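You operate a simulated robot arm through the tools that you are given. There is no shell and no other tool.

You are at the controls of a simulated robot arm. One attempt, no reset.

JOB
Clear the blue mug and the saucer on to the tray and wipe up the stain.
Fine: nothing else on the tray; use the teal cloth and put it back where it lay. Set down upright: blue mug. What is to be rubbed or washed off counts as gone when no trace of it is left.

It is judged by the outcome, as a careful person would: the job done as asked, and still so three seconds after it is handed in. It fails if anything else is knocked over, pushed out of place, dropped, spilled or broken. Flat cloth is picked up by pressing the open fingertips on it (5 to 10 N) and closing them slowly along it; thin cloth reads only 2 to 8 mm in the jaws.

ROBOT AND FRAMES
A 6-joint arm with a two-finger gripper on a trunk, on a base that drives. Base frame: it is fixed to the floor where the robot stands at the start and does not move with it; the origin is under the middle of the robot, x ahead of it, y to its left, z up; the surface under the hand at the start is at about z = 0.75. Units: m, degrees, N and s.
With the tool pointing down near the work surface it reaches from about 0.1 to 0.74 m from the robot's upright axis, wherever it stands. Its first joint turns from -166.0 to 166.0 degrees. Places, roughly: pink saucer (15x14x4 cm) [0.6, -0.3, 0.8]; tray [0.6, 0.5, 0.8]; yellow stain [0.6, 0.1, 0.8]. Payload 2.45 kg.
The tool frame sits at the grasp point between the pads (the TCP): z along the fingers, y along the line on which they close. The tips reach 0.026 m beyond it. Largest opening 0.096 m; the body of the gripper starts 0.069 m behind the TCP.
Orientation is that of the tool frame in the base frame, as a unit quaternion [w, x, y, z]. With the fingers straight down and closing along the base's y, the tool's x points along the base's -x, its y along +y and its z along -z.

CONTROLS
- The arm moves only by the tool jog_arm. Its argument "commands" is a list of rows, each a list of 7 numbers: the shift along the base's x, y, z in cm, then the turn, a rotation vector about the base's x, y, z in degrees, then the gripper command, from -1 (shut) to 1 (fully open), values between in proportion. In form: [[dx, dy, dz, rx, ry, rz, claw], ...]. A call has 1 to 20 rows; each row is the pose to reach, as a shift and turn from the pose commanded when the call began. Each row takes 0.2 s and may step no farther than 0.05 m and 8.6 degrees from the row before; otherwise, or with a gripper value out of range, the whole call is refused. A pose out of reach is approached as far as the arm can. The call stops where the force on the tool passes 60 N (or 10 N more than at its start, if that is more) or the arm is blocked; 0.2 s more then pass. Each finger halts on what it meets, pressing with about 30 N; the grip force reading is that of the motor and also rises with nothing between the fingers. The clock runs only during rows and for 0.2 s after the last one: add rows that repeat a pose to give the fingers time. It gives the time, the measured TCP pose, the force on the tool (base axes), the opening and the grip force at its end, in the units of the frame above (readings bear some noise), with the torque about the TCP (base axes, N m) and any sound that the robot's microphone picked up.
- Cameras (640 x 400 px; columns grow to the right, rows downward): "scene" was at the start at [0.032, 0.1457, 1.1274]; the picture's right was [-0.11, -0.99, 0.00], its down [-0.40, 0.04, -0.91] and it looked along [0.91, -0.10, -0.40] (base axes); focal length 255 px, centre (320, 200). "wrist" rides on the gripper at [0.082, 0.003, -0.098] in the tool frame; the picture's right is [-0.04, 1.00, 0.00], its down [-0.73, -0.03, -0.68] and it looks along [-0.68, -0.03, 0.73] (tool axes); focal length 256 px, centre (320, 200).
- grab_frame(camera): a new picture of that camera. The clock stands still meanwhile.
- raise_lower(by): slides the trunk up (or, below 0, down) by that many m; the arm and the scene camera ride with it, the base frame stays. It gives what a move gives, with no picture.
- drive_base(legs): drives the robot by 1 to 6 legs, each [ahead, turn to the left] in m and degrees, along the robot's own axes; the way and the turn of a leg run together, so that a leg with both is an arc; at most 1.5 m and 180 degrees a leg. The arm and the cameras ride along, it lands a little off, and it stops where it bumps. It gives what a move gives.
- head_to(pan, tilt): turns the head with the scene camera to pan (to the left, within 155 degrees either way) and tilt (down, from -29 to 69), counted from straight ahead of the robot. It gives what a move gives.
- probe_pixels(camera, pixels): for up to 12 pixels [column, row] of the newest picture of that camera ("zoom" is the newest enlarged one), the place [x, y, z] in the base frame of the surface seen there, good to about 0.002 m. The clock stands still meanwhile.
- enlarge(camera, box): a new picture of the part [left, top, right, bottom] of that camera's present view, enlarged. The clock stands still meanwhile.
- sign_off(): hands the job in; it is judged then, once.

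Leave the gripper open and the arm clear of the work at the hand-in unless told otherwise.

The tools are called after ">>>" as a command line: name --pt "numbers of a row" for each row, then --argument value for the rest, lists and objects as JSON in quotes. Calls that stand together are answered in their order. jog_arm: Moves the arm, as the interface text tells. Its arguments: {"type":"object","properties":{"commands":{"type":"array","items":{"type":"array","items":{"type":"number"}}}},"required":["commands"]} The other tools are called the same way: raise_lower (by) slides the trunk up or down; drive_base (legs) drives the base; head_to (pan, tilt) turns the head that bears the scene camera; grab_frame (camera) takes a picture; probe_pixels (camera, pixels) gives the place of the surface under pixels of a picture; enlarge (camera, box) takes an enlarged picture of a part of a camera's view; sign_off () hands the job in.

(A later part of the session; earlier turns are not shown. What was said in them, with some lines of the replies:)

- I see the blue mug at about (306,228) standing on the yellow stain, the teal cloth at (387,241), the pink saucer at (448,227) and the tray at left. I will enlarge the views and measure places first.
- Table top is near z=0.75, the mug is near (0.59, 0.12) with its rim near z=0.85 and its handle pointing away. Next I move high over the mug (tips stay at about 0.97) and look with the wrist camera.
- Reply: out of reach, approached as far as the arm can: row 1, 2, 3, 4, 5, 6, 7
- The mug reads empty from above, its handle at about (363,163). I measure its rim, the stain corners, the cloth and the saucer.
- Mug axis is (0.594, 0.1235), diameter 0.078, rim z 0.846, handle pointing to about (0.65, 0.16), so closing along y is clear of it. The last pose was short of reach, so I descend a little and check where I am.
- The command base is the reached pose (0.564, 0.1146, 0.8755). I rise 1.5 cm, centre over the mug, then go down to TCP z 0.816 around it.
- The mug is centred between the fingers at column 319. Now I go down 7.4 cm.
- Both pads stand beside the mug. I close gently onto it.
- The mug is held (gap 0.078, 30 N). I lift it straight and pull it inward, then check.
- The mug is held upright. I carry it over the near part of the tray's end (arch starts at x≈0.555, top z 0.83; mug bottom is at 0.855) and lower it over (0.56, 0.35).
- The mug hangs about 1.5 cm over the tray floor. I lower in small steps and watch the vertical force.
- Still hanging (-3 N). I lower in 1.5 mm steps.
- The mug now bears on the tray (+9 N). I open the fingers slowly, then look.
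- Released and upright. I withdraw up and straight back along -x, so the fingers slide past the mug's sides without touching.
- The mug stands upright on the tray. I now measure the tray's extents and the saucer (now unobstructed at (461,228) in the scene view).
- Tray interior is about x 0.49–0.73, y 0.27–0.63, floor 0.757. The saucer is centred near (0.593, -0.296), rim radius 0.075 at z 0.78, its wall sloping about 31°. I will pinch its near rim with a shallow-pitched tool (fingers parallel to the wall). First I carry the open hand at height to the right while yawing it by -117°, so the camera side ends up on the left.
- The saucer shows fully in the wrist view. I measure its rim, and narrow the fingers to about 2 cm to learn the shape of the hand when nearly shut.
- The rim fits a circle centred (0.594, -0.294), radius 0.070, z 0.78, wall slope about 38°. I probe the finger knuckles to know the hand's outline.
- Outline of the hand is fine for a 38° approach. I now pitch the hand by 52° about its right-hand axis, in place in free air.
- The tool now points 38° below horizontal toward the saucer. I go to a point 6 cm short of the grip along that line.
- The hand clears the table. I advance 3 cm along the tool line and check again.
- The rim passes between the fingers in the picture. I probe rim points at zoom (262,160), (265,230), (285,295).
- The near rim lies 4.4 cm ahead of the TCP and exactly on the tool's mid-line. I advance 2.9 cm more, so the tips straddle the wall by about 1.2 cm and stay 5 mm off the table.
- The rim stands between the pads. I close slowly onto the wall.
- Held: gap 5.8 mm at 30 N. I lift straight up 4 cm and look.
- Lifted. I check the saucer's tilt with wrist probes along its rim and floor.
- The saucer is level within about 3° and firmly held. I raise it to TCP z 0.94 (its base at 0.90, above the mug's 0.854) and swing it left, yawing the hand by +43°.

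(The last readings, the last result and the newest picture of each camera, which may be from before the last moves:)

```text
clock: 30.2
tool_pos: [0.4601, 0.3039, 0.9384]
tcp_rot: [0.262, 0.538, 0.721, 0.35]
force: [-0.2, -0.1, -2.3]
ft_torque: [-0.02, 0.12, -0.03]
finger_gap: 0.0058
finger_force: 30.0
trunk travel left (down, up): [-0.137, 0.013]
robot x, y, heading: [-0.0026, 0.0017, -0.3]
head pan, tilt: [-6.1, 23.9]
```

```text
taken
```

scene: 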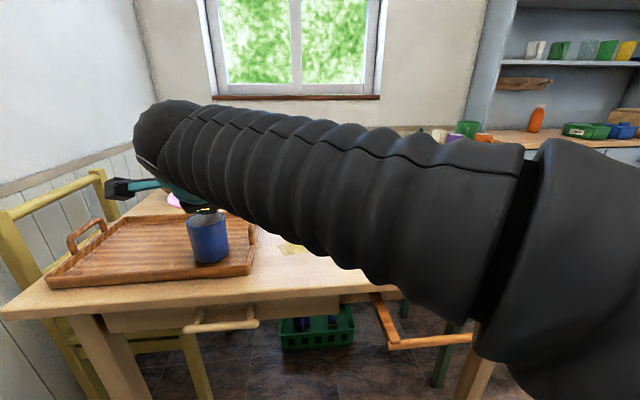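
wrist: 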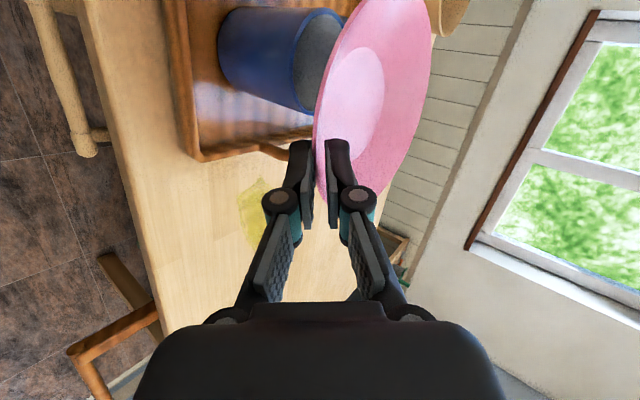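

The saucer is safely above the mug. I go on left/forward at the same height to over the tray's free left half.

>>> jog_arm --pt "1.5 4 0 0 0 1 -1" --pt "3 8 0 0 0 2 -1" --pt "4.5 12 0 0 0 3 -1" --pt "6.5 15.5 0 0 0 3.5 -1" --pt "8.5 18.3 -1 0 0 3.5 -1" --pt "9.7 19.3 -3 0 0 3.5 -1" --pt "9.7 19.3 -5 0 0 3.5 -1" --pt "9.7 19.3 -5 0 0 3.5 -1"

>>> grab_frame --camera "wrist"

>>> grab_frame --camera "scene"

```text
clock: 32.0
tool_pos: [0.5556, 0.4957, 0.888]
tcp_rot: [0.251, 0.516, 0.736, 0.359]
force: [0.4, -0.9, -1.1]
ft_torque: [-0.01, 0.07, 0.01]
finger_gap: 0.0062
finger_force: 30.2
trunk travel left (down, up): [-0.137, 0.013]
robot x, y, heading: [0.0, 0.0021, 0.1]
head pan, tilt: [-6.1, 23.9]
```

```text
taken
```

wrist: 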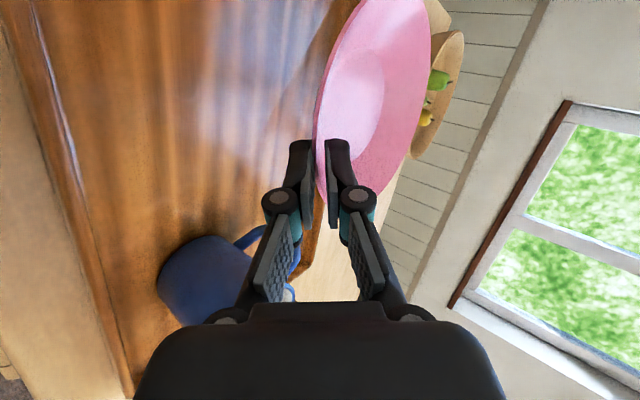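

```text
taken
```

scene: 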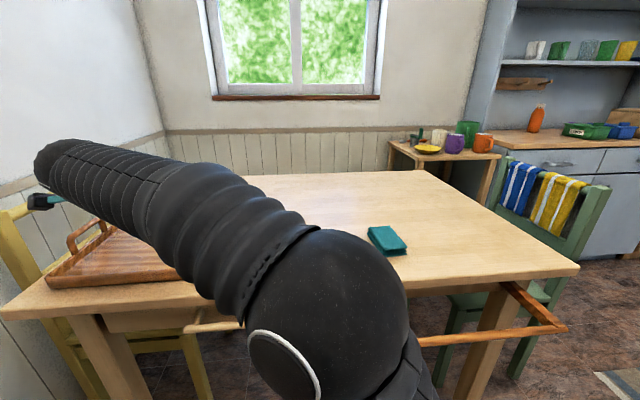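

All clear; the saucer hangs over the free part. I lower 8 cm to about 7 mm above the tray floor.

>>> jog_arm --pt "0 0 -2.5 0 0 0 -1" --pt "0 0 -5 0 0 0 -1" --pt "0 0 -7 0 0 0 -1" --pt "0 0 -8 0 0 0 -1" --pt "0 0 -8.5 0 0 0 -1" --pt "0 0 -8.5 0 0 0 -1"

>>> grab_frame --camera "wrist"

>>> probe_pixels --camera "wrist" --pixels '[[316, 110], [340, 35], [362, 6], [425, 50], [420, 95], [400, 145], [380, 90], [350, 110], [280, 60], [250, 120], [318, 180], [200, 60]]'

```text
clock: 33.4
tool_pos: [0.5564, 0.4958, 0.8018]
tcp_rot: [0.251, 0.515, 0.737, 0.358]
force: [0.2, 0.6, -1.3]
ft_torque: [-0.02, 0.11, 0.0]
finger_gap: 0.0058
finger_force: 30.2
trunk travel left (down, up): [-0.137, 0.013]
robot x, y, heading: [-0.0026, 0.0014, -0.2]
head pan, tilt: [-6.1, 23.9]
```

```text
taken
```

wrist: 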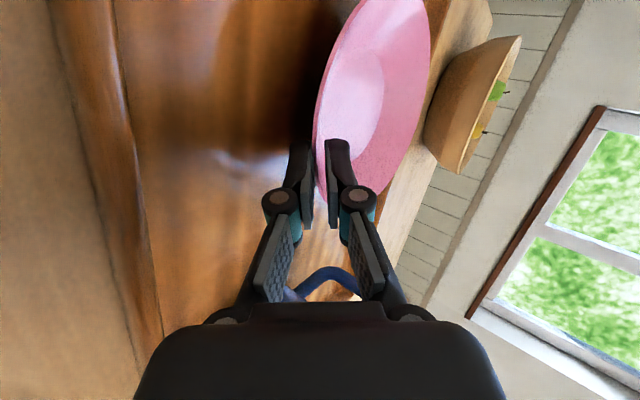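

```text
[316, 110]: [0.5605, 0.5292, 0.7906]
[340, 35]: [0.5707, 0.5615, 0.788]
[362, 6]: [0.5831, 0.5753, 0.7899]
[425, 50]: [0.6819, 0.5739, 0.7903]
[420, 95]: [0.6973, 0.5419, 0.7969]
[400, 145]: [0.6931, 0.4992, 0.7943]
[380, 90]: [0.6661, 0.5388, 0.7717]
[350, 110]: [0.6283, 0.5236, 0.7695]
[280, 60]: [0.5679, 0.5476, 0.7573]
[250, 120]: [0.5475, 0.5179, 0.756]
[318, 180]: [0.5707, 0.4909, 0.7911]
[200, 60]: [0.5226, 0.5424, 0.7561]
```

The rim reads 0.788–0.797; resting height should be 0.786. I lower in small steps and watch the force.

>>> jog_arm --pt "0 0 -0.2 0 0 0 -1" --pt "0 0 -0.4 0 0 0 -1" --pt "0 0 -0.4 0 0 0 -1"

```text
clock: 34.2
tool_pos: [0.5563, 0.4952, 0.7978]
tcp_rot: [0.252, 0.516, 0.737, 0.358]
force: [0.7, 0.1, -1.6]
ft_torque: [-0.04, 0.13, 0.0]
finger_gap: 0.0058
finger_force: 29.9
trunk travel left (down, up): [-0.137, 0.013]
robot x, y, heading: [-0.0002, 0.0001, -0.1]
head pan, tilt: [-6.1, 23.9]
```

>>> jog_arm --pt "0 0 -0.15 0 0 0 -1" --pt "0 0 -0.3 0 0 0 -1" --pt "0 0 -0.3 0 0 0 -1"

```text
clock: 35.0
tool_pos: [0.5554, 0.4947, 0.7968]
tcp_rot: [0.252, 0.515, 0.736, 0.36]
force: [-2.4, -2.5, 6.7]
ft_torque: [0.19, -0.13, 0.05]
finger_gap: 0.006
finger_force: 29.8
trunk travel left (down, up): [-0.137, 0.013]
robot x, y, heading: [-0.0002, 0.0005, 0.0]
head pan, tilt: [-6.1, 23.9]
```

The saucer touches the tray. I open the fingers slowly to 2 cm.

>>> jog_arm --pt "0 0 0 0 0 0 -0.88" --pt "0 0 0 0 0 0 -0.82" --pt "0 0 0 0 0 0 -0.74" --pt "0 0 0 0 0 0 -0.64" --pt "0 0 0 0 0 0 -0.6" --pt "0 0 0 0 0 0 -0.6"

>>> grab_frame --camera "wrist"

>>> enlarge --camera "wrist" --box '[240, 60, 440, 220]'

```text
clock: 36.4
tool_pos: [0.5574, 0.4958, 0.7969]
tcp_rot: [0.252, 0.516, 0.736, 0.359]
force: [-0.6, -0.1, -0.1]
ft_torque: [-0.01, -0.01, -0.01]
finger_gap: 0.0191
finger_force: 0.0
trunk travel left (down, up): [-0.137, 0.013]
robot x, y, heading: [0.0009, 0.0013, -0.1]
head pan, tilt: [-6.1, 23.9]
```

```text
taken
```

wrist: 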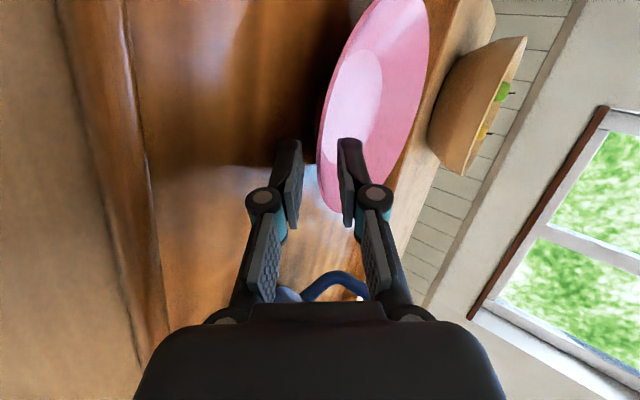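

```text
2.50 times, centred on (340, 140) of wrist
```

zoom: 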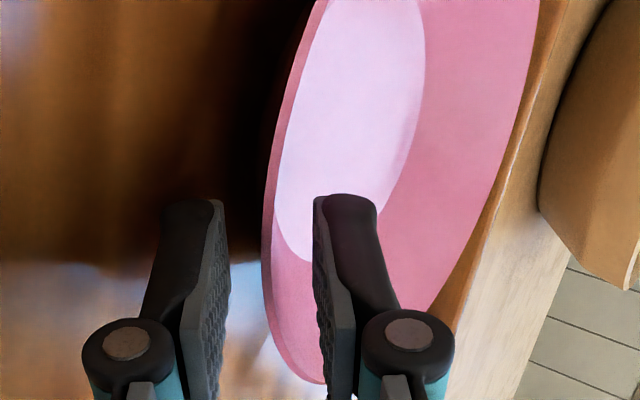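

The saucer rests free between the open pads. I back out along the tool line, then rise.

>>> jog_arm --pt "-1.0 -0.36 0.85 0 0 0 -0.6" --pt "-2.2 -0.8 1.85 0 0 0 -0.6" --pt "-4 -1.45 3.9 0 0 0 -0.6" --pt "-6 -2.2 7.5 0 0 0 -0.6" --pt "-8 -4 11.5 0 0 0 -0.6" --pt "-9 -7 14 0 0 0 -0.6" --pt "-10 -10 15 0 0 0 -0.6" --pt "-10 -10 15 0 0 0 -0.6"

>>> grab_frame --camera "wrist"

>>> grab_frame --camera "scene"

```text
clock: 38.2
tool_pos: [0.4567, 0.3936, 0.9459]
tcp_rot: [0.251, 0.515, 0.737, 0.359]
force: [0.1, 0.3, 0.4]
ft_torque: [0.01, -0.01, 0.04]
finger_gap: 0.0193
finger_force: 0.0
trunk travel left (down, up): [-0.137, 0.013]
robot x, y, heading: [-0.0032, 0.0003, -0.1]
head pan, tilt: [-6.1, 23.9]
```

```text
taken
```

wrist: 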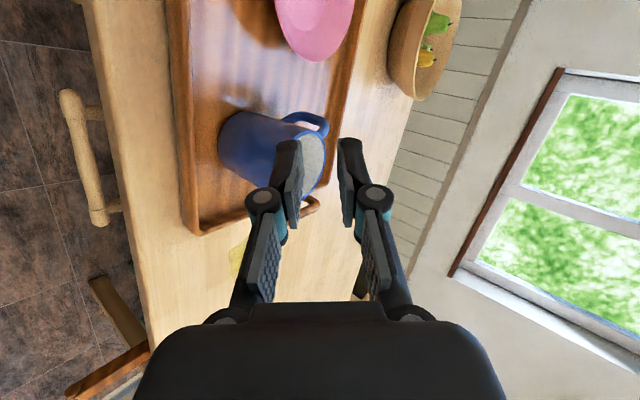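

```text
taken
```

scene: 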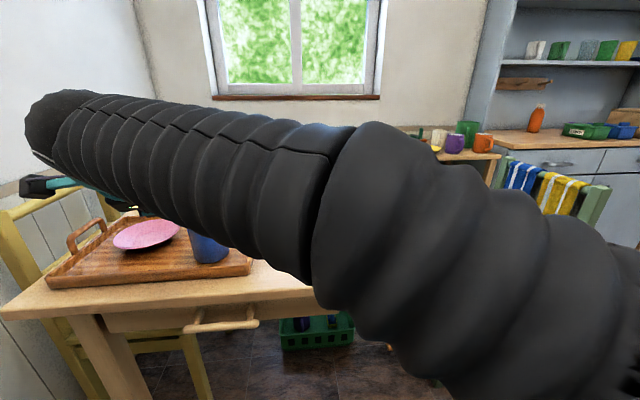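

Mug and saucer are both on the tray. Now back to a straight-down hand: first pitch back while moving right, then yaw +74° to align with the cloth (its long side lies about 4° off x).

>>> jog_arm --pt "0 -3.4 0 -2.54 6.98 0 -0.6" --pt "0 -6.8 0 -5.08 13.97 0 -0.6" --pt "0 -10.2 0 -7.63 20.95 0 -0.4" --pt "0 -13.6 0 -10.17 27.9 0 0" --pt "0 -17 0 -12.7 34.9 0 0.4" --pt "0 -20.4 0 -15.25 41.9 0 0.8" --pt "0 -23.8 0 -17.8 48.9 0 1" --pt "0 -23.8 0 -17.8 48.9 0 1"

>>> jog_arm --pt "0 -2.6 -0.3 0 0 8.2 1" --pt "0 -5.2 -0.6 0 0 16.4 1" --pt "0 -7.8 -1 0 0 24.6 1" --pt "0 -10.4 -1.3 0 0 32.8 1" --pt "0 -13 -1.6 0 0 41 1" --pt "0 -15.6 -2 0 0 49.2 1" --pt "1 -18.2 -2.3 0 0 57.4 1" --pt "2 -20.8 -2.6 0 0 65.6 1" --pt "3 -23.5 -3 0 0 73.8 1" --pt "3 -23.5 -3 0 0 73.8 1"

>>> grab_frame --camera "wrist"

>>> grab_frame --camera "scene"

```text
clock: 40.0
tool_pos: [0.4577, 0.1564, 0.9464]
tcp_rot: [0.001, 0.574, 0.819, -0.001]
force: [0.1, -0.6, -0.2]
ft_torque: [0.04, -0.01, 0.02]
finger_gap: 0.096
finger_force: 0.0
trunk travel left (down, up): [-0.137, 0.013]
robot x, y, heading: [-0.0019, -0.0008, 0.1]
head pan, tilt: [-6.1, 23.9]
```

```text
clock: 42.2
tool_pos: [0.4866, -0.0768, 0.9153]
tcp_rot: [0.0, -0.034, 0.999, 0.0]
force: [-0.7, 0.1, 0.8]
ft_torque: [-0.01, 0.02, 0.01]
finger_gap: 0.0963
finger_force: 0.1
trunk travel left (down, up): [-0.137, 0.013]
robot x, y, heading: [-0.0017, 0.0001, 0.3]
head pan, tilt: [-6.1, 23.9]
```

```text
taken
```

wrist: 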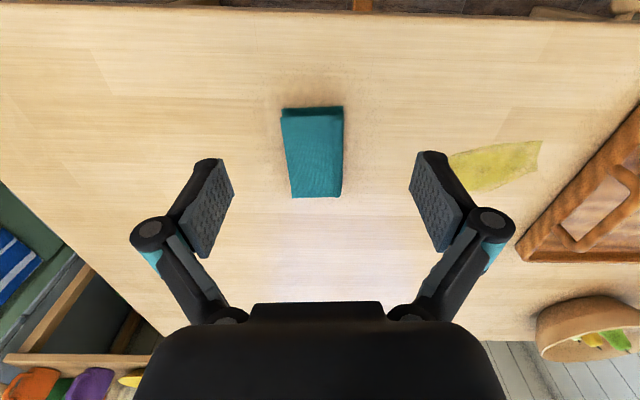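

```text
taken
```

scene: 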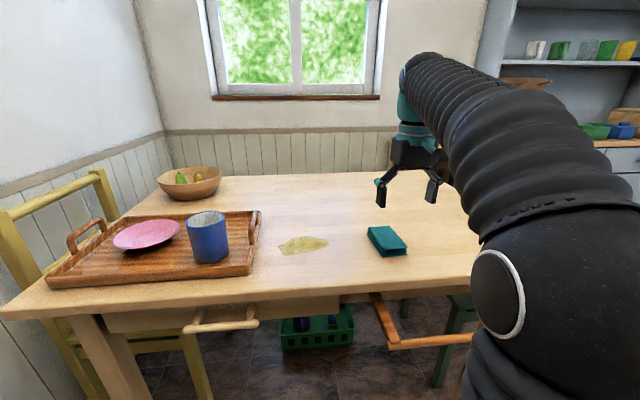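

The tray holds saucer and mug. I zoom onto the cloth and stain to record the cloth's exact place and shape, and the stain's outline.

>>> enlarge --camera "wrist" --box '[260, 90, 370, 210]'

>>> probe_pixels --camera "wrist" --pixels '[[282, 117], [290, 196], [339, 197], [343, 107], [284, 108], [343, 180], [315, 150], [315, 112], [343, 140], [300, 190], [330, 120], [310, 200]]'

>>> enlarge --camera "scene" --box '[260, 215, 420, 275]'

>>> probe_pixels --camera "scene" --pixels '[[279, 247], [290, 237], [310, 235], [328, 241], [322, 249], [300, 252], [283, 254], [303, 244], [329, 243], [278, 251], [296, 236], [312, 251]]'

```text
3.33 times, centred on (315, 150) of wrist
```

zoom: 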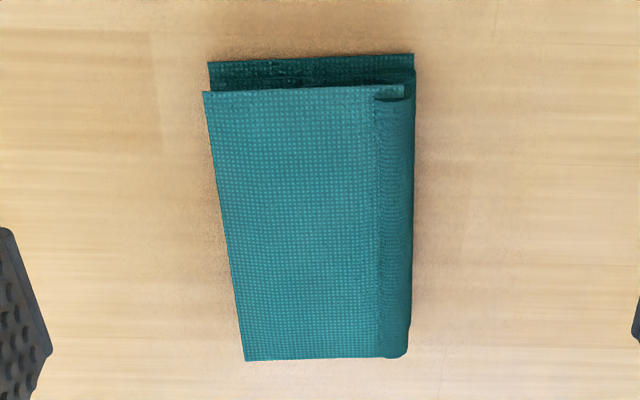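

```text
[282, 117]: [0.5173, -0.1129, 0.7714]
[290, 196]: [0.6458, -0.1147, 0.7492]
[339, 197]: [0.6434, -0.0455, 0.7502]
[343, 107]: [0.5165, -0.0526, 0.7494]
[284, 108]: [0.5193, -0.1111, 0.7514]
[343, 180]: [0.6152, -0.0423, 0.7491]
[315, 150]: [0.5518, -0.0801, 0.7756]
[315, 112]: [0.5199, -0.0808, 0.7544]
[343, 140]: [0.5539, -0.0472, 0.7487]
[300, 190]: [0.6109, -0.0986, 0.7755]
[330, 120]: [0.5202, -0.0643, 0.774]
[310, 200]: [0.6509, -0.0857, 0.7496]
```

```text
4.00 times, centred on (340, 245) of scene
```

zoom: 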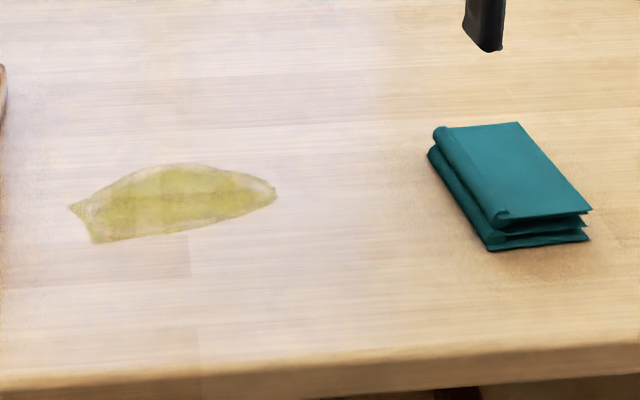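

```text
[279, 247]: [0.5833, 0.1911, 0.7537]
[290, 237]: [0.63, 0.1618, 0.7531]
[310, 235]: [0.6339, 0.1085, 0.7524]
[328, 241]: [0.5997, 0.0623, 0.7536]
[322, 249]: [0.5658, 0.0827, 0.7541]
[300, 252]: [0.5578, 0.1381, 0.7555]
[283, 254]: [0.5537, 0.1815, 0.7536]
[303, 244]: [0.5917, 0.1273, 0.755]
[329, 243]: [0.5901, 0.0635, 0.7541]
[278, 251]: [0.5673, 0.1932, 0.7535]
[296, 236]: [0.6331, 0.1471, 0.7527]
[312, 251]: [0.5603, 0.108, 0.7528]
```

I probe the cloth's corners in an enlarged wrist view for its exact pose.

>>> enlarge --camera "wrist" --box '[260, 90, 370, 210]'

>>> probe_pixels --camera "zoom" --pixels '[[208, 97], [250, 355], [378, 355], [375, 105], [405, 350], [410, 110], [402, 92], [212, 68], [410, 60], [225, 200], [247, 310], [408, 250]]'

```text
3.33 times, centred on (315, 150) of wrist
```

zoom: 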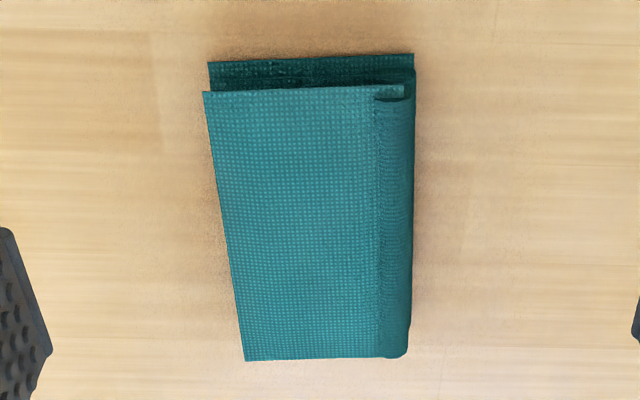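

```text
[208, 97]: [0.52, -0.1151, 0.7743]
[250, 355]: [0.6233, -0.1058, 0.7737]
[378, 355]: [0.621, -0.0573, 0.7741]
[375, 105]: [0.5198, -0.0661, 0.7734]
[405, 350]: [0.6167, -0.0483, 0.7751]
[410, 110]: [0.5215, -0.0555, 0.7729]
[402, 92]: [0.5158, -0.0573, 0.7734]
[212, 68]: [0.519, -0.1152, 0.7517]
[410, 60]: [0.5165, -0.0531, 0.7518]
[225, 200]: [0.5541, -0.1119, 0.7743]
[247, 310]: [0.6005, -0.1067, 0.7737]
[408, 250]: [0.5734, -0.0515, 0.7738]
```

Cloth centre (0.569, -0.0805), long side at about 5°, width 6.1 cm, top z 0.775. I move over its centre and lower the open fingers beside it to TCP z 0.785 (tips 0.759).

>>> jog_arm --pt "3 -0.2 -2 0 0 0.5 1" --pt "6 -0.3 -4 0 0 1 1" --pt "8.24 -0.37 -6.5 0 0 1 1" --pt "8.24 -0.37 -9 0 0 1 1" --pt "8.24 -0.37 -11.5 0 0 1 1" --pt "8.24 -0.37 -13 0 0 1 1" --pt "8.24 -0.37 -13 0 0 1 1"

>>> grab_frame --camera "wrist"

>>> enlarge --camera "scene" --box '[320, 190, 480, 290]'

```text
clock: 43.8
tool_pos: [0.5684, -0.0812, 0.7862]
tcp_rot: [-0.001, -0.042, 0.999, -0.002]
force: [0.0, -0.3, -0.4]
ft_torque: [0.03, -0.03, -0.01]
finger_gap: 0.0961
finger_force: 0.1
trunk travel left (down, up): [-0.137, 0.013]
robot x, y, heading: [-0.0045, -0.0042, 0.2]
head pan, tilt: [-6.1, 23.9]
```

```text
taken
```

wrist: 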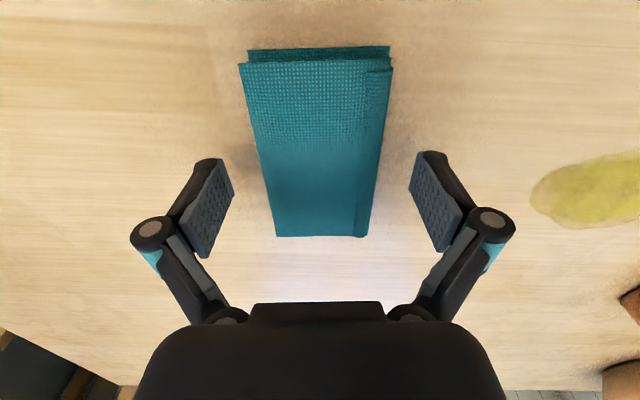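

```text
4.00 times, centred on (400, 240) of scene
```

zoom: 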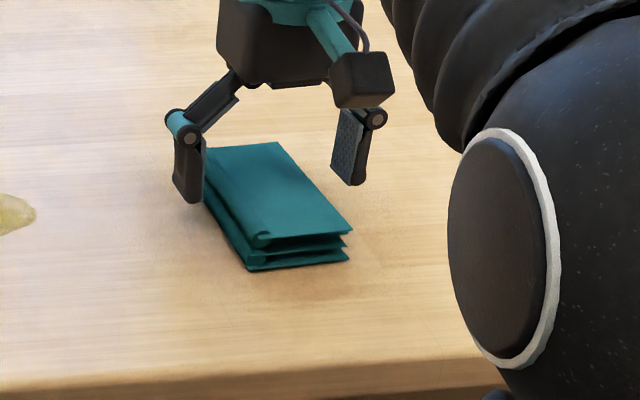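

The fingers straddle the cloth. I close gradually to a 5.6 cm opening and read the grip.

>>> jog_arm --pt "0 0 0 0 0 0 0.7" --pt "0 0 0 0 0 0 0.45" --pt "0 0 0 0 0 0 0.3" --pt "0 0 0 0 0 0 0.2" --pt "0 0 0 0 0 0 0.2"

>>> grab_frame --camera "wrist"

>>> enlarge --camera "scene" --box '[320, 190, 480, 290]'

```text
clock: 45.0
tool_pos: [0.569, -0.0811, 0.7864]
tcp_rot: [0.0, -0.042, 0.999, -0.002]
force: [1.4, 0.5, 2.4]
ft_torque: [0.04, 0.05, -0.12]
finger_gap: 0.0641
finger_force: 29.9
trunk travel left (down, up): [-0.137, 0.013]
robot x, y, heading: [0.0013, -0.0026, -0.2]
head pan, tilt: [-6.1, 23.9]
```

```text
taken
```

wrist: 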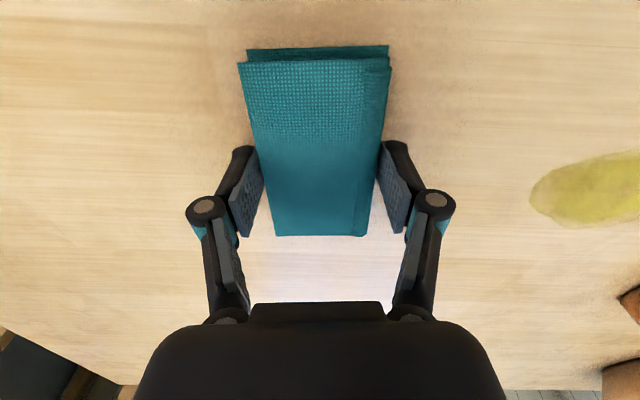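

```text
4.00 times, centred on (400, 240) of scene
```

zoom: 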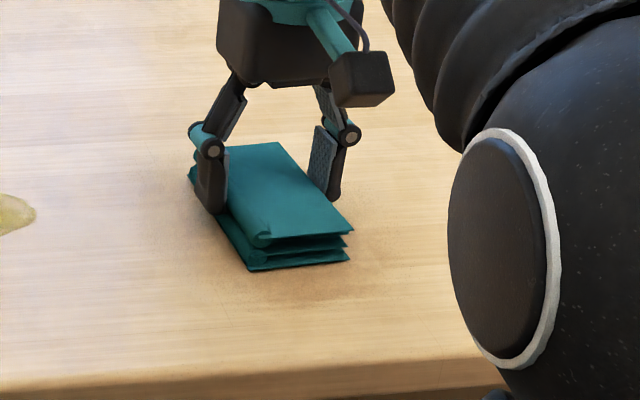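

The cloth pack resists like a firm block (6.4 cm, 30 N). I lift 2 cm and see whether it comes along.

>>> jog_arm --pt "0 0 0.7 0 0 0 0.2" --pt "0 0 1.4 0 0 0 0.2" --pt "0 0 2 0 0 0 0.2" --pt "0 0 2 0 0 0 0.2"

>>> grab_frame --camera "wrist"

>>> enlarge --camera "scene" --box '[320, 190, 480, 290]'

```text
clock: 46.0
tool_pos: [0.5702, -0.0811, 0.8067]
tcp_rot: [0.0, -0.042, 0.999, 0.0]
force: [-0.4, 0.4, -1.0]
ft_torque: [0.04, 0.0, -0.01]
finger_gap: 0.0642
finger_force: 29.9
trunk travel left (down, up): [-0.137, 0.013]
robot x, y, heading: [-0.0019, -0.0056, -0.1]
head pan, tilt: [-6.1, 23.9]
```

```text
taken
```

wrist: 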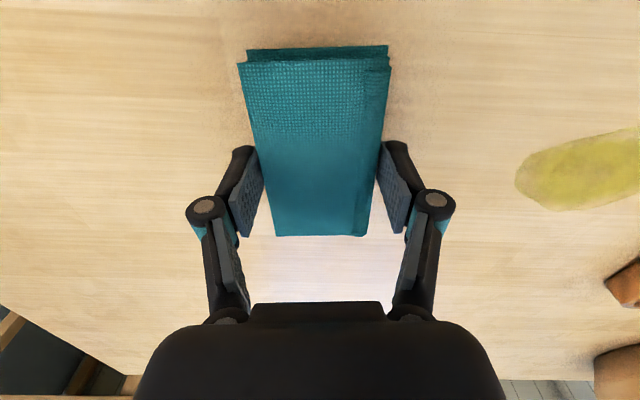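

```text
4.00 times, centred on (400, 240) of scene
```

zoom: 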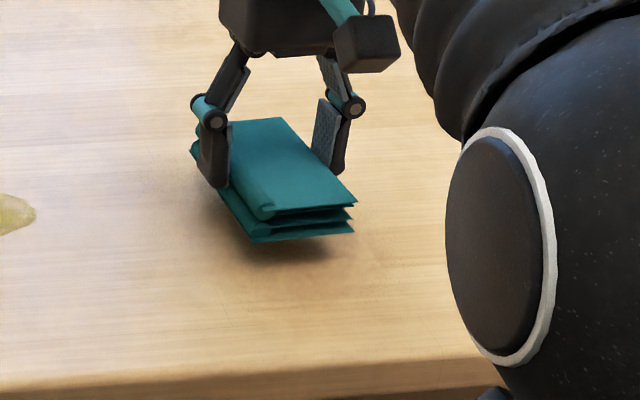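

The cloth lifts as one pack. I carry it 2 cm above the table to the right end of the stain (0.595, 0.05), then lower until it presses.

>>> jog_arm --pt "0.8 4 0 0 0 0 0.2" --pt "1.6 8 0 0 0 0 0.2" --pt "2.5 12 0 0 0 0 0.2" --pt "2.5 13.1 -0.5 0 0 0 0.2" --pt "2.5 13.1 -1.2 0 0 0 0.2" --pt "2.5 13.1 -1.8 0 0 0 0.2" --pt "2.5 13.1 -2.0 0 0 0 0.2" --pt "2.5 13.1 -2.0 0 0 0 0.2"

```text
clock: 47.8
tool_pos: [0.5946, 0.0495, 0.787]
tcp_rot: [0.001, -0.041, 0.999, 0.0]
force: [1.9, 0.3, 10.1]
ft_torque: [0.05, 0.13, -0.05]
finger_gap: 0.064
finger_force: 30.2
trunk travel left (down, up): [-0.137, 0.013]
robot x, y, heading: [-0.0032, -0.0014, 0.1]
head pan, tilt: [-6.1, 23.9]
```

Pressing with 10 N. I wipe left across the stain to y 0.175 (hand stays clear of the tray's arch at y≈0.245) and back.

>>> jog_arm --pt "0 2 0 0 0 0 0.2" --pt "0 4 0 0 0 0 0.2" --pt "0 6 0 0 0 0 0.2" --pt "0 8 0 0 0 0 0.2" --pt "0 10 0 0 0 0 0.2" --pt "0 12 0 0 0 0 0.2" --pt "0 12.5 0 0 0 0 0.2" --pt "0 10.5 0 0 0 0 0.2" --pt "0 8 0 0 0 0 0.2" --pt "0 5.5 0 0 0 0 0.2" --pt "0 3 0 0 0 0 0.2" --pt "0 1 0 0 0 0 0.2" --pt "0 0 0 0 0 0 0.2"

>>> grab_frame --camera "wrist"

>>> grab_frame --camera "scene"

```text
clock: 50.6
tool_pos: [0.5939, 0.0497, 0.7862]
tcp_rot: [0.0, -0.042, 0.999, -0.001]
force: [0.4, 8.4, 21.3]
ft_torque: [0.45, -0.06, -0.06]
finger_gap: 0.0641
finger_force: 30.0
trunk travel left (down, up): [-0.137, 0.013]
robot x, y, heading: [-0.0032, -0.0031, 0.0]
head pan, tilt: [-6.1, 23.9]
```

```text
taken
```

wrist: 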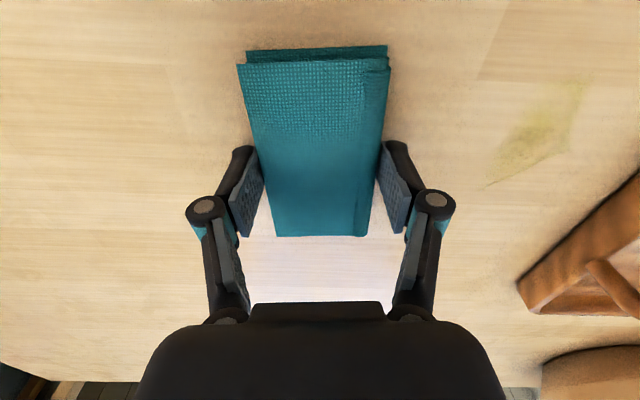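

```text
taken
```

scene: 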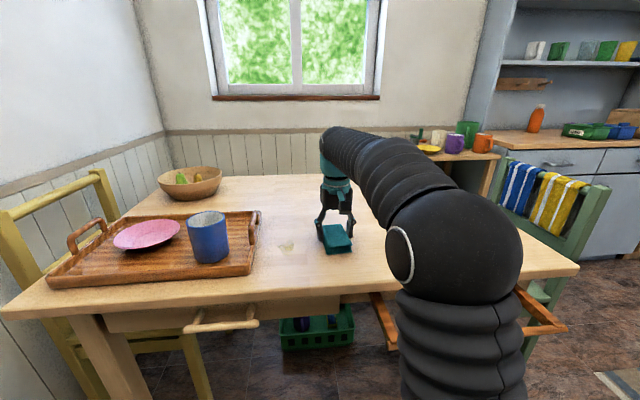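

Most of it is gone; a faint trace remains at the left end (wrist (545,130), scene (286,247)). I rub there back and forth with small x shifts, slightly less pressure.

>>> jog_arm --pt "0 2.5 0.05 0 0 0 0.2" --pt "-0.5 5 0.05 0 0 0 0.2" --pt "-1 7.5 0.05 0 0 0 0.2" --pt "-1 10 0.05 0 0 0 0.2" --pt "-1 12.8 0.05 0 0 0 0.2" --pt "-1 10.5 0.05 0 0 0 0.2" --pt "-1 8 0.05 0 0 0 0.2" --pt "0 8 0.05 0 0 0 0.2" --pt "0 10.5 0.05 0 0 0 0.2" --pt "0 12.8 0.05 0 0 0 0.2" --pt "0 10.5 0.05 0 0 0 0.2" --pt "0 8 0.05 0 0 0 0.2" --pt "1 8 0.05 0 0 0 0.2" --pt "1 10.5 0.05 0 0 0 0.2" --pt "1 12.8 0.05 0 0 0 0.2" --pt "1 10.5 0.05 0 0 0 0.2" --pt "0.5 7.5 0.05 0 0 0 0.2" --pt "0 4.5 0.05 0 0 0 0.2" --pt "0 2 0.05 0 0 0 0.2" --pt "0 0 0.05 0 0 0 0.2"

>>> grab_frame --camera "wrist"

>>> enlarge --camera "scene" --box '[240, 205, 380, 285]'

```text
clock: 54.8
tool_pos: [0.5956, 0.0489, 0.7856]
tcp_rot: [0.001, -0.041, 0.999, 0.0]
force: [-0.3, 0.8, 3.9]
ft_torque: [0.05, 0.1, -0.06]
finger_gap: 0.0637
finger_force: 29.9
trunk travel left (down, up): [-0.137, 0.013]
robot x, y, heading: [-0.0038, 0.0032, -0.2]
head pan, tilt: [-6.1, 23.9]
```

```text
taken
```

wrist: 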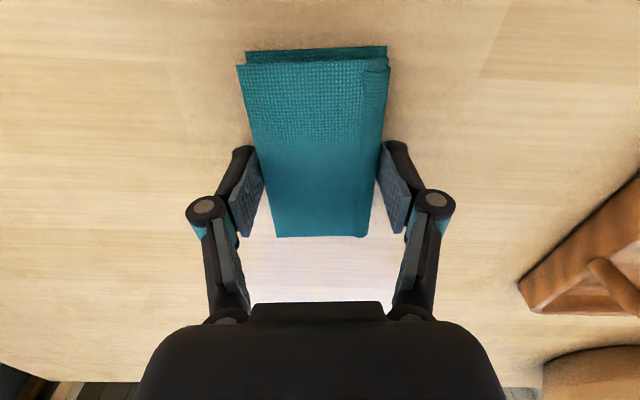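

```text
4.57 times, centred on (310, 245) of scene
```

zoom: 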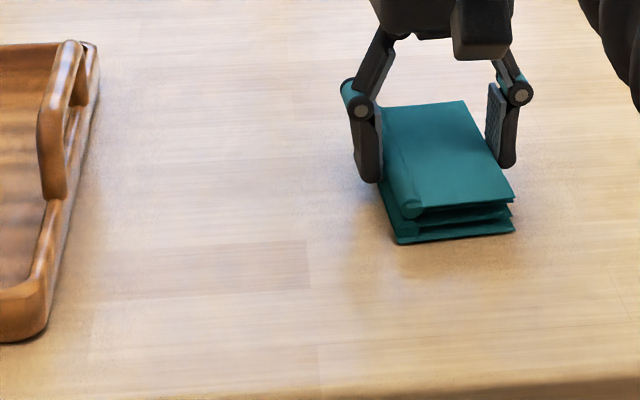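

It looks clean. One more full pass at x ±1 cm with a little more pressure for faint residue, then I lift the cloth 2 cm and look.

>>> jog_arm --pt "-0.7 1 -0.05 0 0 0 0.2" --pt "-1 3.5 -0.05 0 0 0 0.2" --pt "-1 6 -0.05 0 0 0 0.2" --pt "-1 8.5 -0.05 0 0 0 0.2" --pt "-1 11 -0.05 0 0 0 0.2" --pt "-1 12.8 -0.05 0 0 0 0.2" --pt "0 12.8 -0.05 0 0 0 0.2" --pt "1 12.8 -0.05 0 0 0 0.2" --pt "1 10.5 -0.05 0 0 0 0.2" --pt "1 8 -0.05 0 0 0 0.2" --pt "1 5.5 -0.05 0 0 0 0.2" --pt "1 3 -0.05 0 0 0 0.2" --pt "0 0 -0.05 0 0 0 0.2" --pt "0 -1.5 -0.05 0 0 0 0.2" --pt "0 -1.5 0.5 0 0 0 0.2" --pt "-0.5 -3 2 0 0 0 0.2" --pt "-1.5 -6 2 0 0 0 0.2" --pt "-2.5 -10 2 0 0 0 0.2" --pt "-2.5 -13.1 2 0 0 0 0.2" --pt "-2.5 -13.1 2 0 0 0 0.2"

>>> grab_frame --camera "wrist"

>>> enlarge --camera "scene" --box '[250, 215, 400, 275]'

```text
clock: 59.0
tool_pos: [0.5689, -0.0819, 0.805]
tcp_rot: [0.0, -0.042, 0.999, -0.001]
force: [-0.1, -1.2, 0.0]
ft_torque: [0.0, -0.03, -0.01]
finger_gap: 0.0642
finger_force: 29.7
trunk travel left (down, up): [-0.137, 0.013]
robot x, y, heading: [0.0004, 0.0019, -0.0]
head pan, tilt: [-6.1, 23.9]
```

```text
taken
```

wrist: 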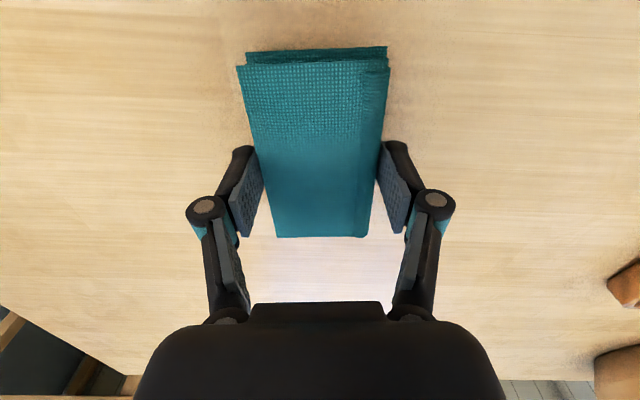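

```text
4.27 times, centred on (325, 245) of scene
```

zoom: 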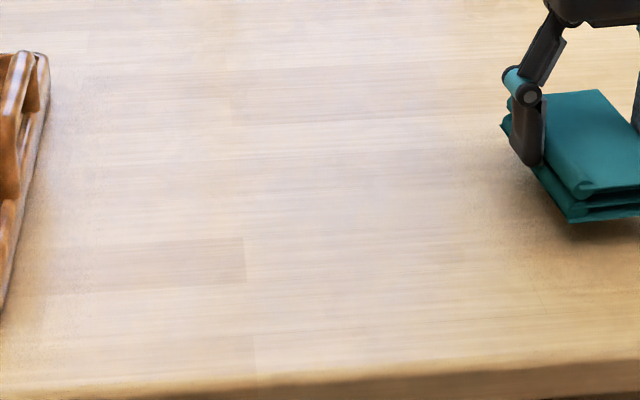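

No trace of the stain in either view. The cloth is over its old place (0.569, -0.081). I lower it until it touches.

>>> jog_arm --pt "0 0 -0.8 0 0 0 0.2" --pt "0 0 -1.5 0 0 0 0.2" --pt "0 0 -1.8 0 0 0 0.2" --pt "0 0 -1.9 0 0 0 0.2" --pt "0 0 -1.9 0 0 0 0.2"

```text
clock: 60.2
tool_pos: [0.5689, -0.0819, 0.7877]
tcp_rot: [0.0, -0.042, 0.999, -0.001]
force: [-0.4, -0.9, -0.8]
ft_torque: [0.01, 0.02, 0.03]
finger_gap: 0.064
finger_force: 29.8
trunk travel left (down, up): [-0.137, 0.013]
robot x, y, heading: [-0.0011, 0.0015, 0.1]
head pan, tilt: [-6.1, 23.9]
```

>>> jog_arm --pt "0 0 -0.15 0 0 0 0.2" --pt "0 0 -0.15 0 0 0 0.2"

```text
clock: 60.8
tool_pos: [0.5689, -0.0812, 0.7858]
tcp_rot: [0.001, -0.042, 0.999, -0.001]
force: [0.4, -0.6, 4.3]
ft_torque: [0.02, 0.01, -0.04]
finger_gap: 0.064
finger_force: 29.8
trunk travel left (down, up): [-0.137, 0.013]
robot x, y, heading: [0.0001, -0.0041, 0.1]
head pan, tilt: [-6.1, 23.9]
```

The cloth bears on the table (+4 N) at the old pose. I open the fingers and rise.

>>> jog_arm --pt "0 0 0 0 0 0 0.45" --pt "0 0 0 0 0 0 0.7" --pt "0 0 0 0 0 0 1" --pt "0 0 0 0 0 0 1" --pt "0 0 2 0 0 0 1" --pt "0 0 5 0 0 0 1" --pt "-2 0 8 0 0 0 1" --pt "-5 0 11 0 0 0 1" --pt "-8.3 0.3 13 0 0 -1 1" --pt "-8.3 0.3 13 0 0 -1 1"

>>> grab_frame --camera "wrist"

>>> grab_frame --camera "scene"

>>> enlarge --camera "wrist" --box '[260, 90, 370, 210]'

>>> probe_pixels --camera "zoom" --pixels '[[208, 97], [250, 355], [378, 355], [375, 105], [405, 350], [410, 110], [225, 200], [247, 310], [408, 250]]'

```text
clock: 63.0
tool_pos: [0.485, -0.0781, 0.9161]
tcp_rot: [0.0, -0.033, 0.999, -0.001]
force: [0.0, 0.0, -0.5]
ft_torque: [0.04, -0.01, -0.01]
finger_gap: 0.096
finger_force: 0.1
trunk travel left (down, up): [-0.137, 0.013]
robot x, y, heading: [-0.0005, -0.0009, -0.2]
head pan, tilt: [-6.1, 23.9]
```

```text
taken
```

wrist: 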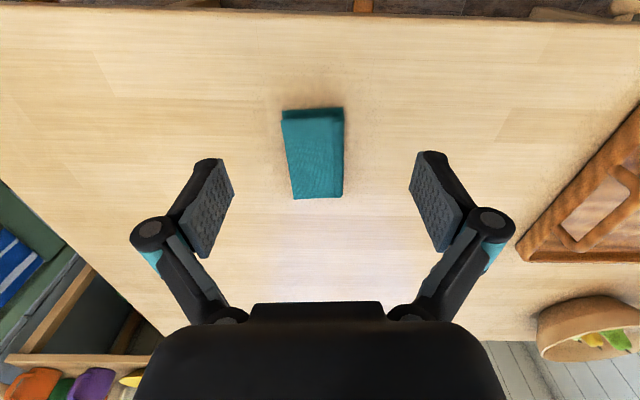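

```text
taken
```

scene: 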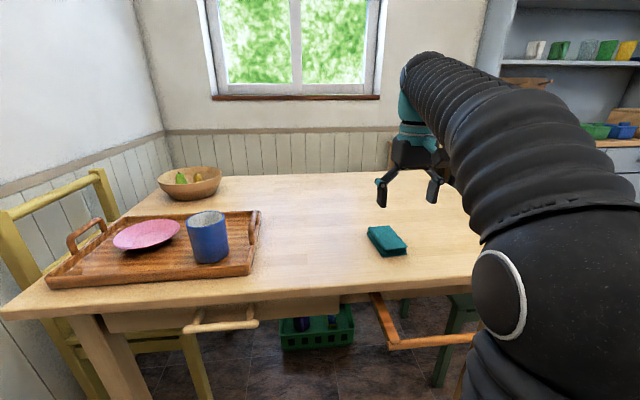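

```text
3.33 times, centred on (315, 150) of wrist
```

zoom: 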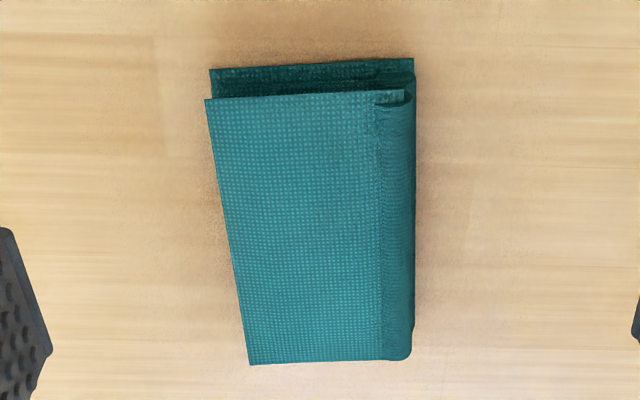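

```text
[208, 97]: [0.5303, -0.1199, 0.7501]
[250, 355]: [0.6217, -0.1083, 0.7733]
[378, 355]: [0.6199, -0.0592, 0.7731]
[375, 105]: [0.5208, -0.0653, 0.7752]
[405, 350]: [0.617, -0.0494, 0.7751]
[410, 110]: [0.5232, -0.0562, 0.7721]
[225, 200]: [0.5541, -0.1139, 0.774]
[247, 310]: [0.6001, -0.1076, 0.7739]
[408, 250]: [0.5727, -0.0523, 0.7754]
```

The cloth lies back within about 2 mm. I move the hand left at height for a close look at the wiped area and the tray.

>>> jog_arm --pt "0 4.5 0 0 0 0 1" --pt "0 9 0 0 0 0 1" --pt "0 13.5 0 0 0 0 1" --pt "0 18 0 0 0 0 1" --pt "0 22 0 0 0 0 1" --pt "0 22 0 0 0 0 1"

>>> grab_frame --camera "wrist"

>>> enlarge --camera "wrist" --box '[230, 80, 400, 230]'

>>> enlarge --camera "scene" --box '[30, 190, 340, 300]'

```text
clock: 64.4
tool_pos: [0.4863, 0.1418, 0.9154]
tcp_rot: [0.0, -0.033, 0.999, 0.0]
force: [0.2, 0.4, -0.1]
ft_torque: [-0.02, 0.0, 0.01]
finger_gap: 0.0962
finger_force: 0.1
trunk travel left (down, up): [-0.137, 0.013]
robot x, y, heading: [0.0004, -0.0017, -0.1]
head pan, tilt: [-6.1, 23.9]
```

```text
taken
```

wrist: 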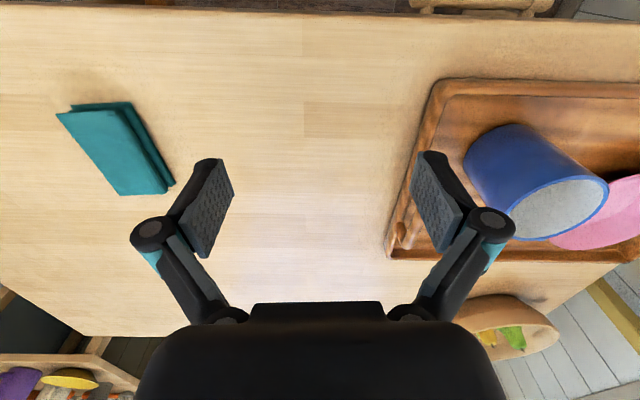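

```text
2.67 times, centred on (315, 155) of wrist
```

zoom: 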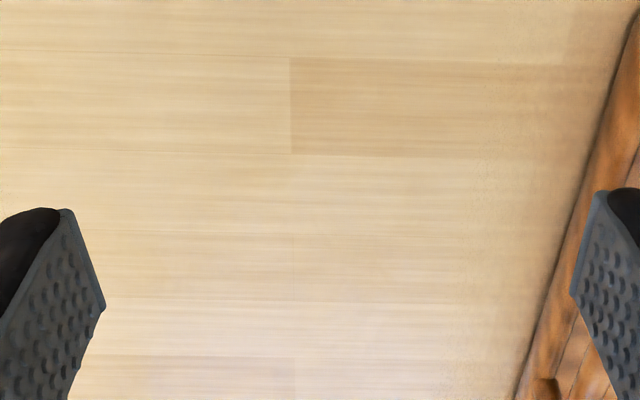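

```text
2.06 times, centred on (185, 245) of scene
```

zoom: 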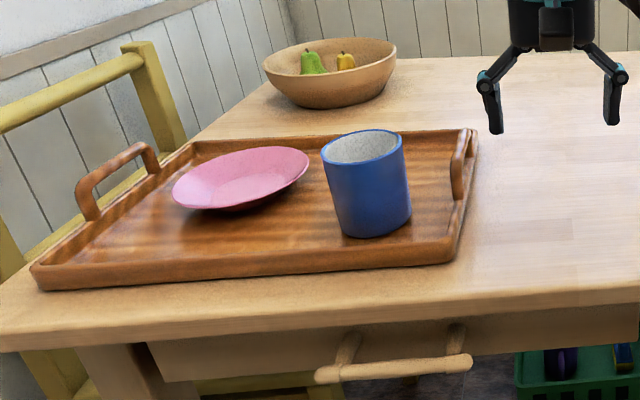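

The table is clean. I probe the saucer's and mug's rims to confirm both stand level on the tray.

>>> probe_pixels --camera "zoom" --pixels '[[177, 190], [225, 160], [280, 150], [305, 162], [270, 195], [240, 185], [326, 145], [400, 140], [363, 162], [363, 134], [365, 225], [230, 225]]'

```text
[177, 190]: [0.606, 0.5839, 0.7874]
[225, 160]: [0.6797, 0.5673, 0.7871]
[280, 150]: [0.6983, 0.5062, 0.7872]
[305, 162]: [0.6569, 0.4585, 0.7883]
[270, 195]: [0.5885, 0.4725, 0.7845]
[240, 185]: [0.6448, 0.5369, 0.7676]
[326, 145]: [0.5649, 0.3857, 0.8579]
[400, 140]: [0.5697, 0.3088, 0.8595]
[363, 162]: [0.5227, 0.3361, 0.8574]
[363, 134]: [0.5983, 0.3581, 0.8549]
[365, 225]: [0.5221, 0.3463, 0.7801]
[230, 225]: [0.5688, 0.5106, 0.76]
```

Saucer rim is level at 0.787 and the mug rim level near 0.857; cloth back, stain gone, gripper open. I draw the arm back a little and then hand in.

>>> jog_arm --pt "-4 -4 2 0 0 0 1" --pt "-8 -6 4 0 0 0 1" --pt "-8 -6 4 0 0 0 1" --pt "-8 -6 4 0 0 0 1"

>>> grab_frame --camera "scene"

```text
refused: row 1 steps farther than a row can; nothing moved
```

```text
taken
```

scene: 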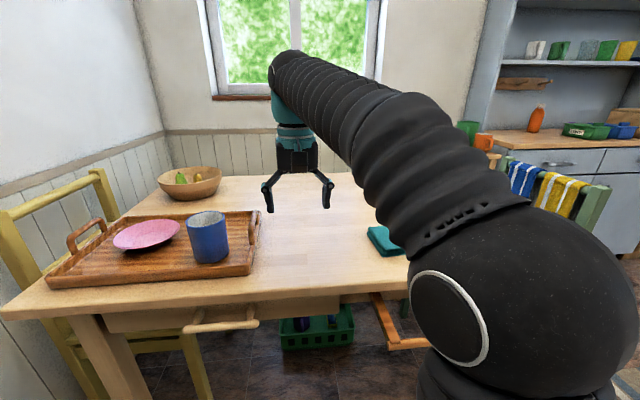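

That step was too long; I repeat it with shorter steps.

>>> jog_arm --pt "-3 -2 1 0 0 0 1" --pt "-6 -4 2 0 0 0 1" --pt "-8 -6 3 0 0 0 1" --pt "-8 -6 3 0 0 0 1"

>>> grab_frame --camera "scene"

```text
clock: 65.4
tool_pos: [0.4059, 0.0811, 0.9451]
tcp_rot: [0.0, -0.033, 0.999, 0.0]
force: [1.1, 0.5, -0.7]
ft_torque: [-0.02, 0.0, 0.01]
finger_gap: 0.0961
finger_force: 0.1
trunk travel left (down, up): [-0.137, 0.013]
robot x, y, heading: [-0.0014, 0.0005, -0.1]
head pan, tilt: [-6.1, 23.9]
```

```text
taken
```

scene: 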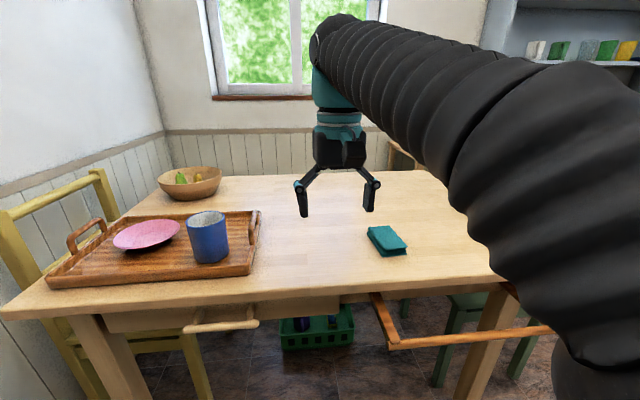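

Everything is in place: mug upright and saucer level on the tray, stain gone, cloth back, and the arm clear with the gripper open. I hand in.

>>> sign_off

```text
The job is handed in.
```

The blue mug and the saucer are on the tray, the stain is wiped up, and I've handed the job in. I don't have the verdict.

- **Mug:** it stands upright on the tray, with its rim level to within a few millimetres.
- **Saucer:** it lies flat on the free left half of the tray, clear of the mug.
- **Stain:** I wiped it with the teal cloth. Neither camera shows any trace left.
- **Cloth:** it is back where it lay, to within about 2 mm.
- **Rest of the table:** nothing else is on the tray, and I saw nothing knocked or moved.

I left the gripper open and the arm drawn back, high above the table.
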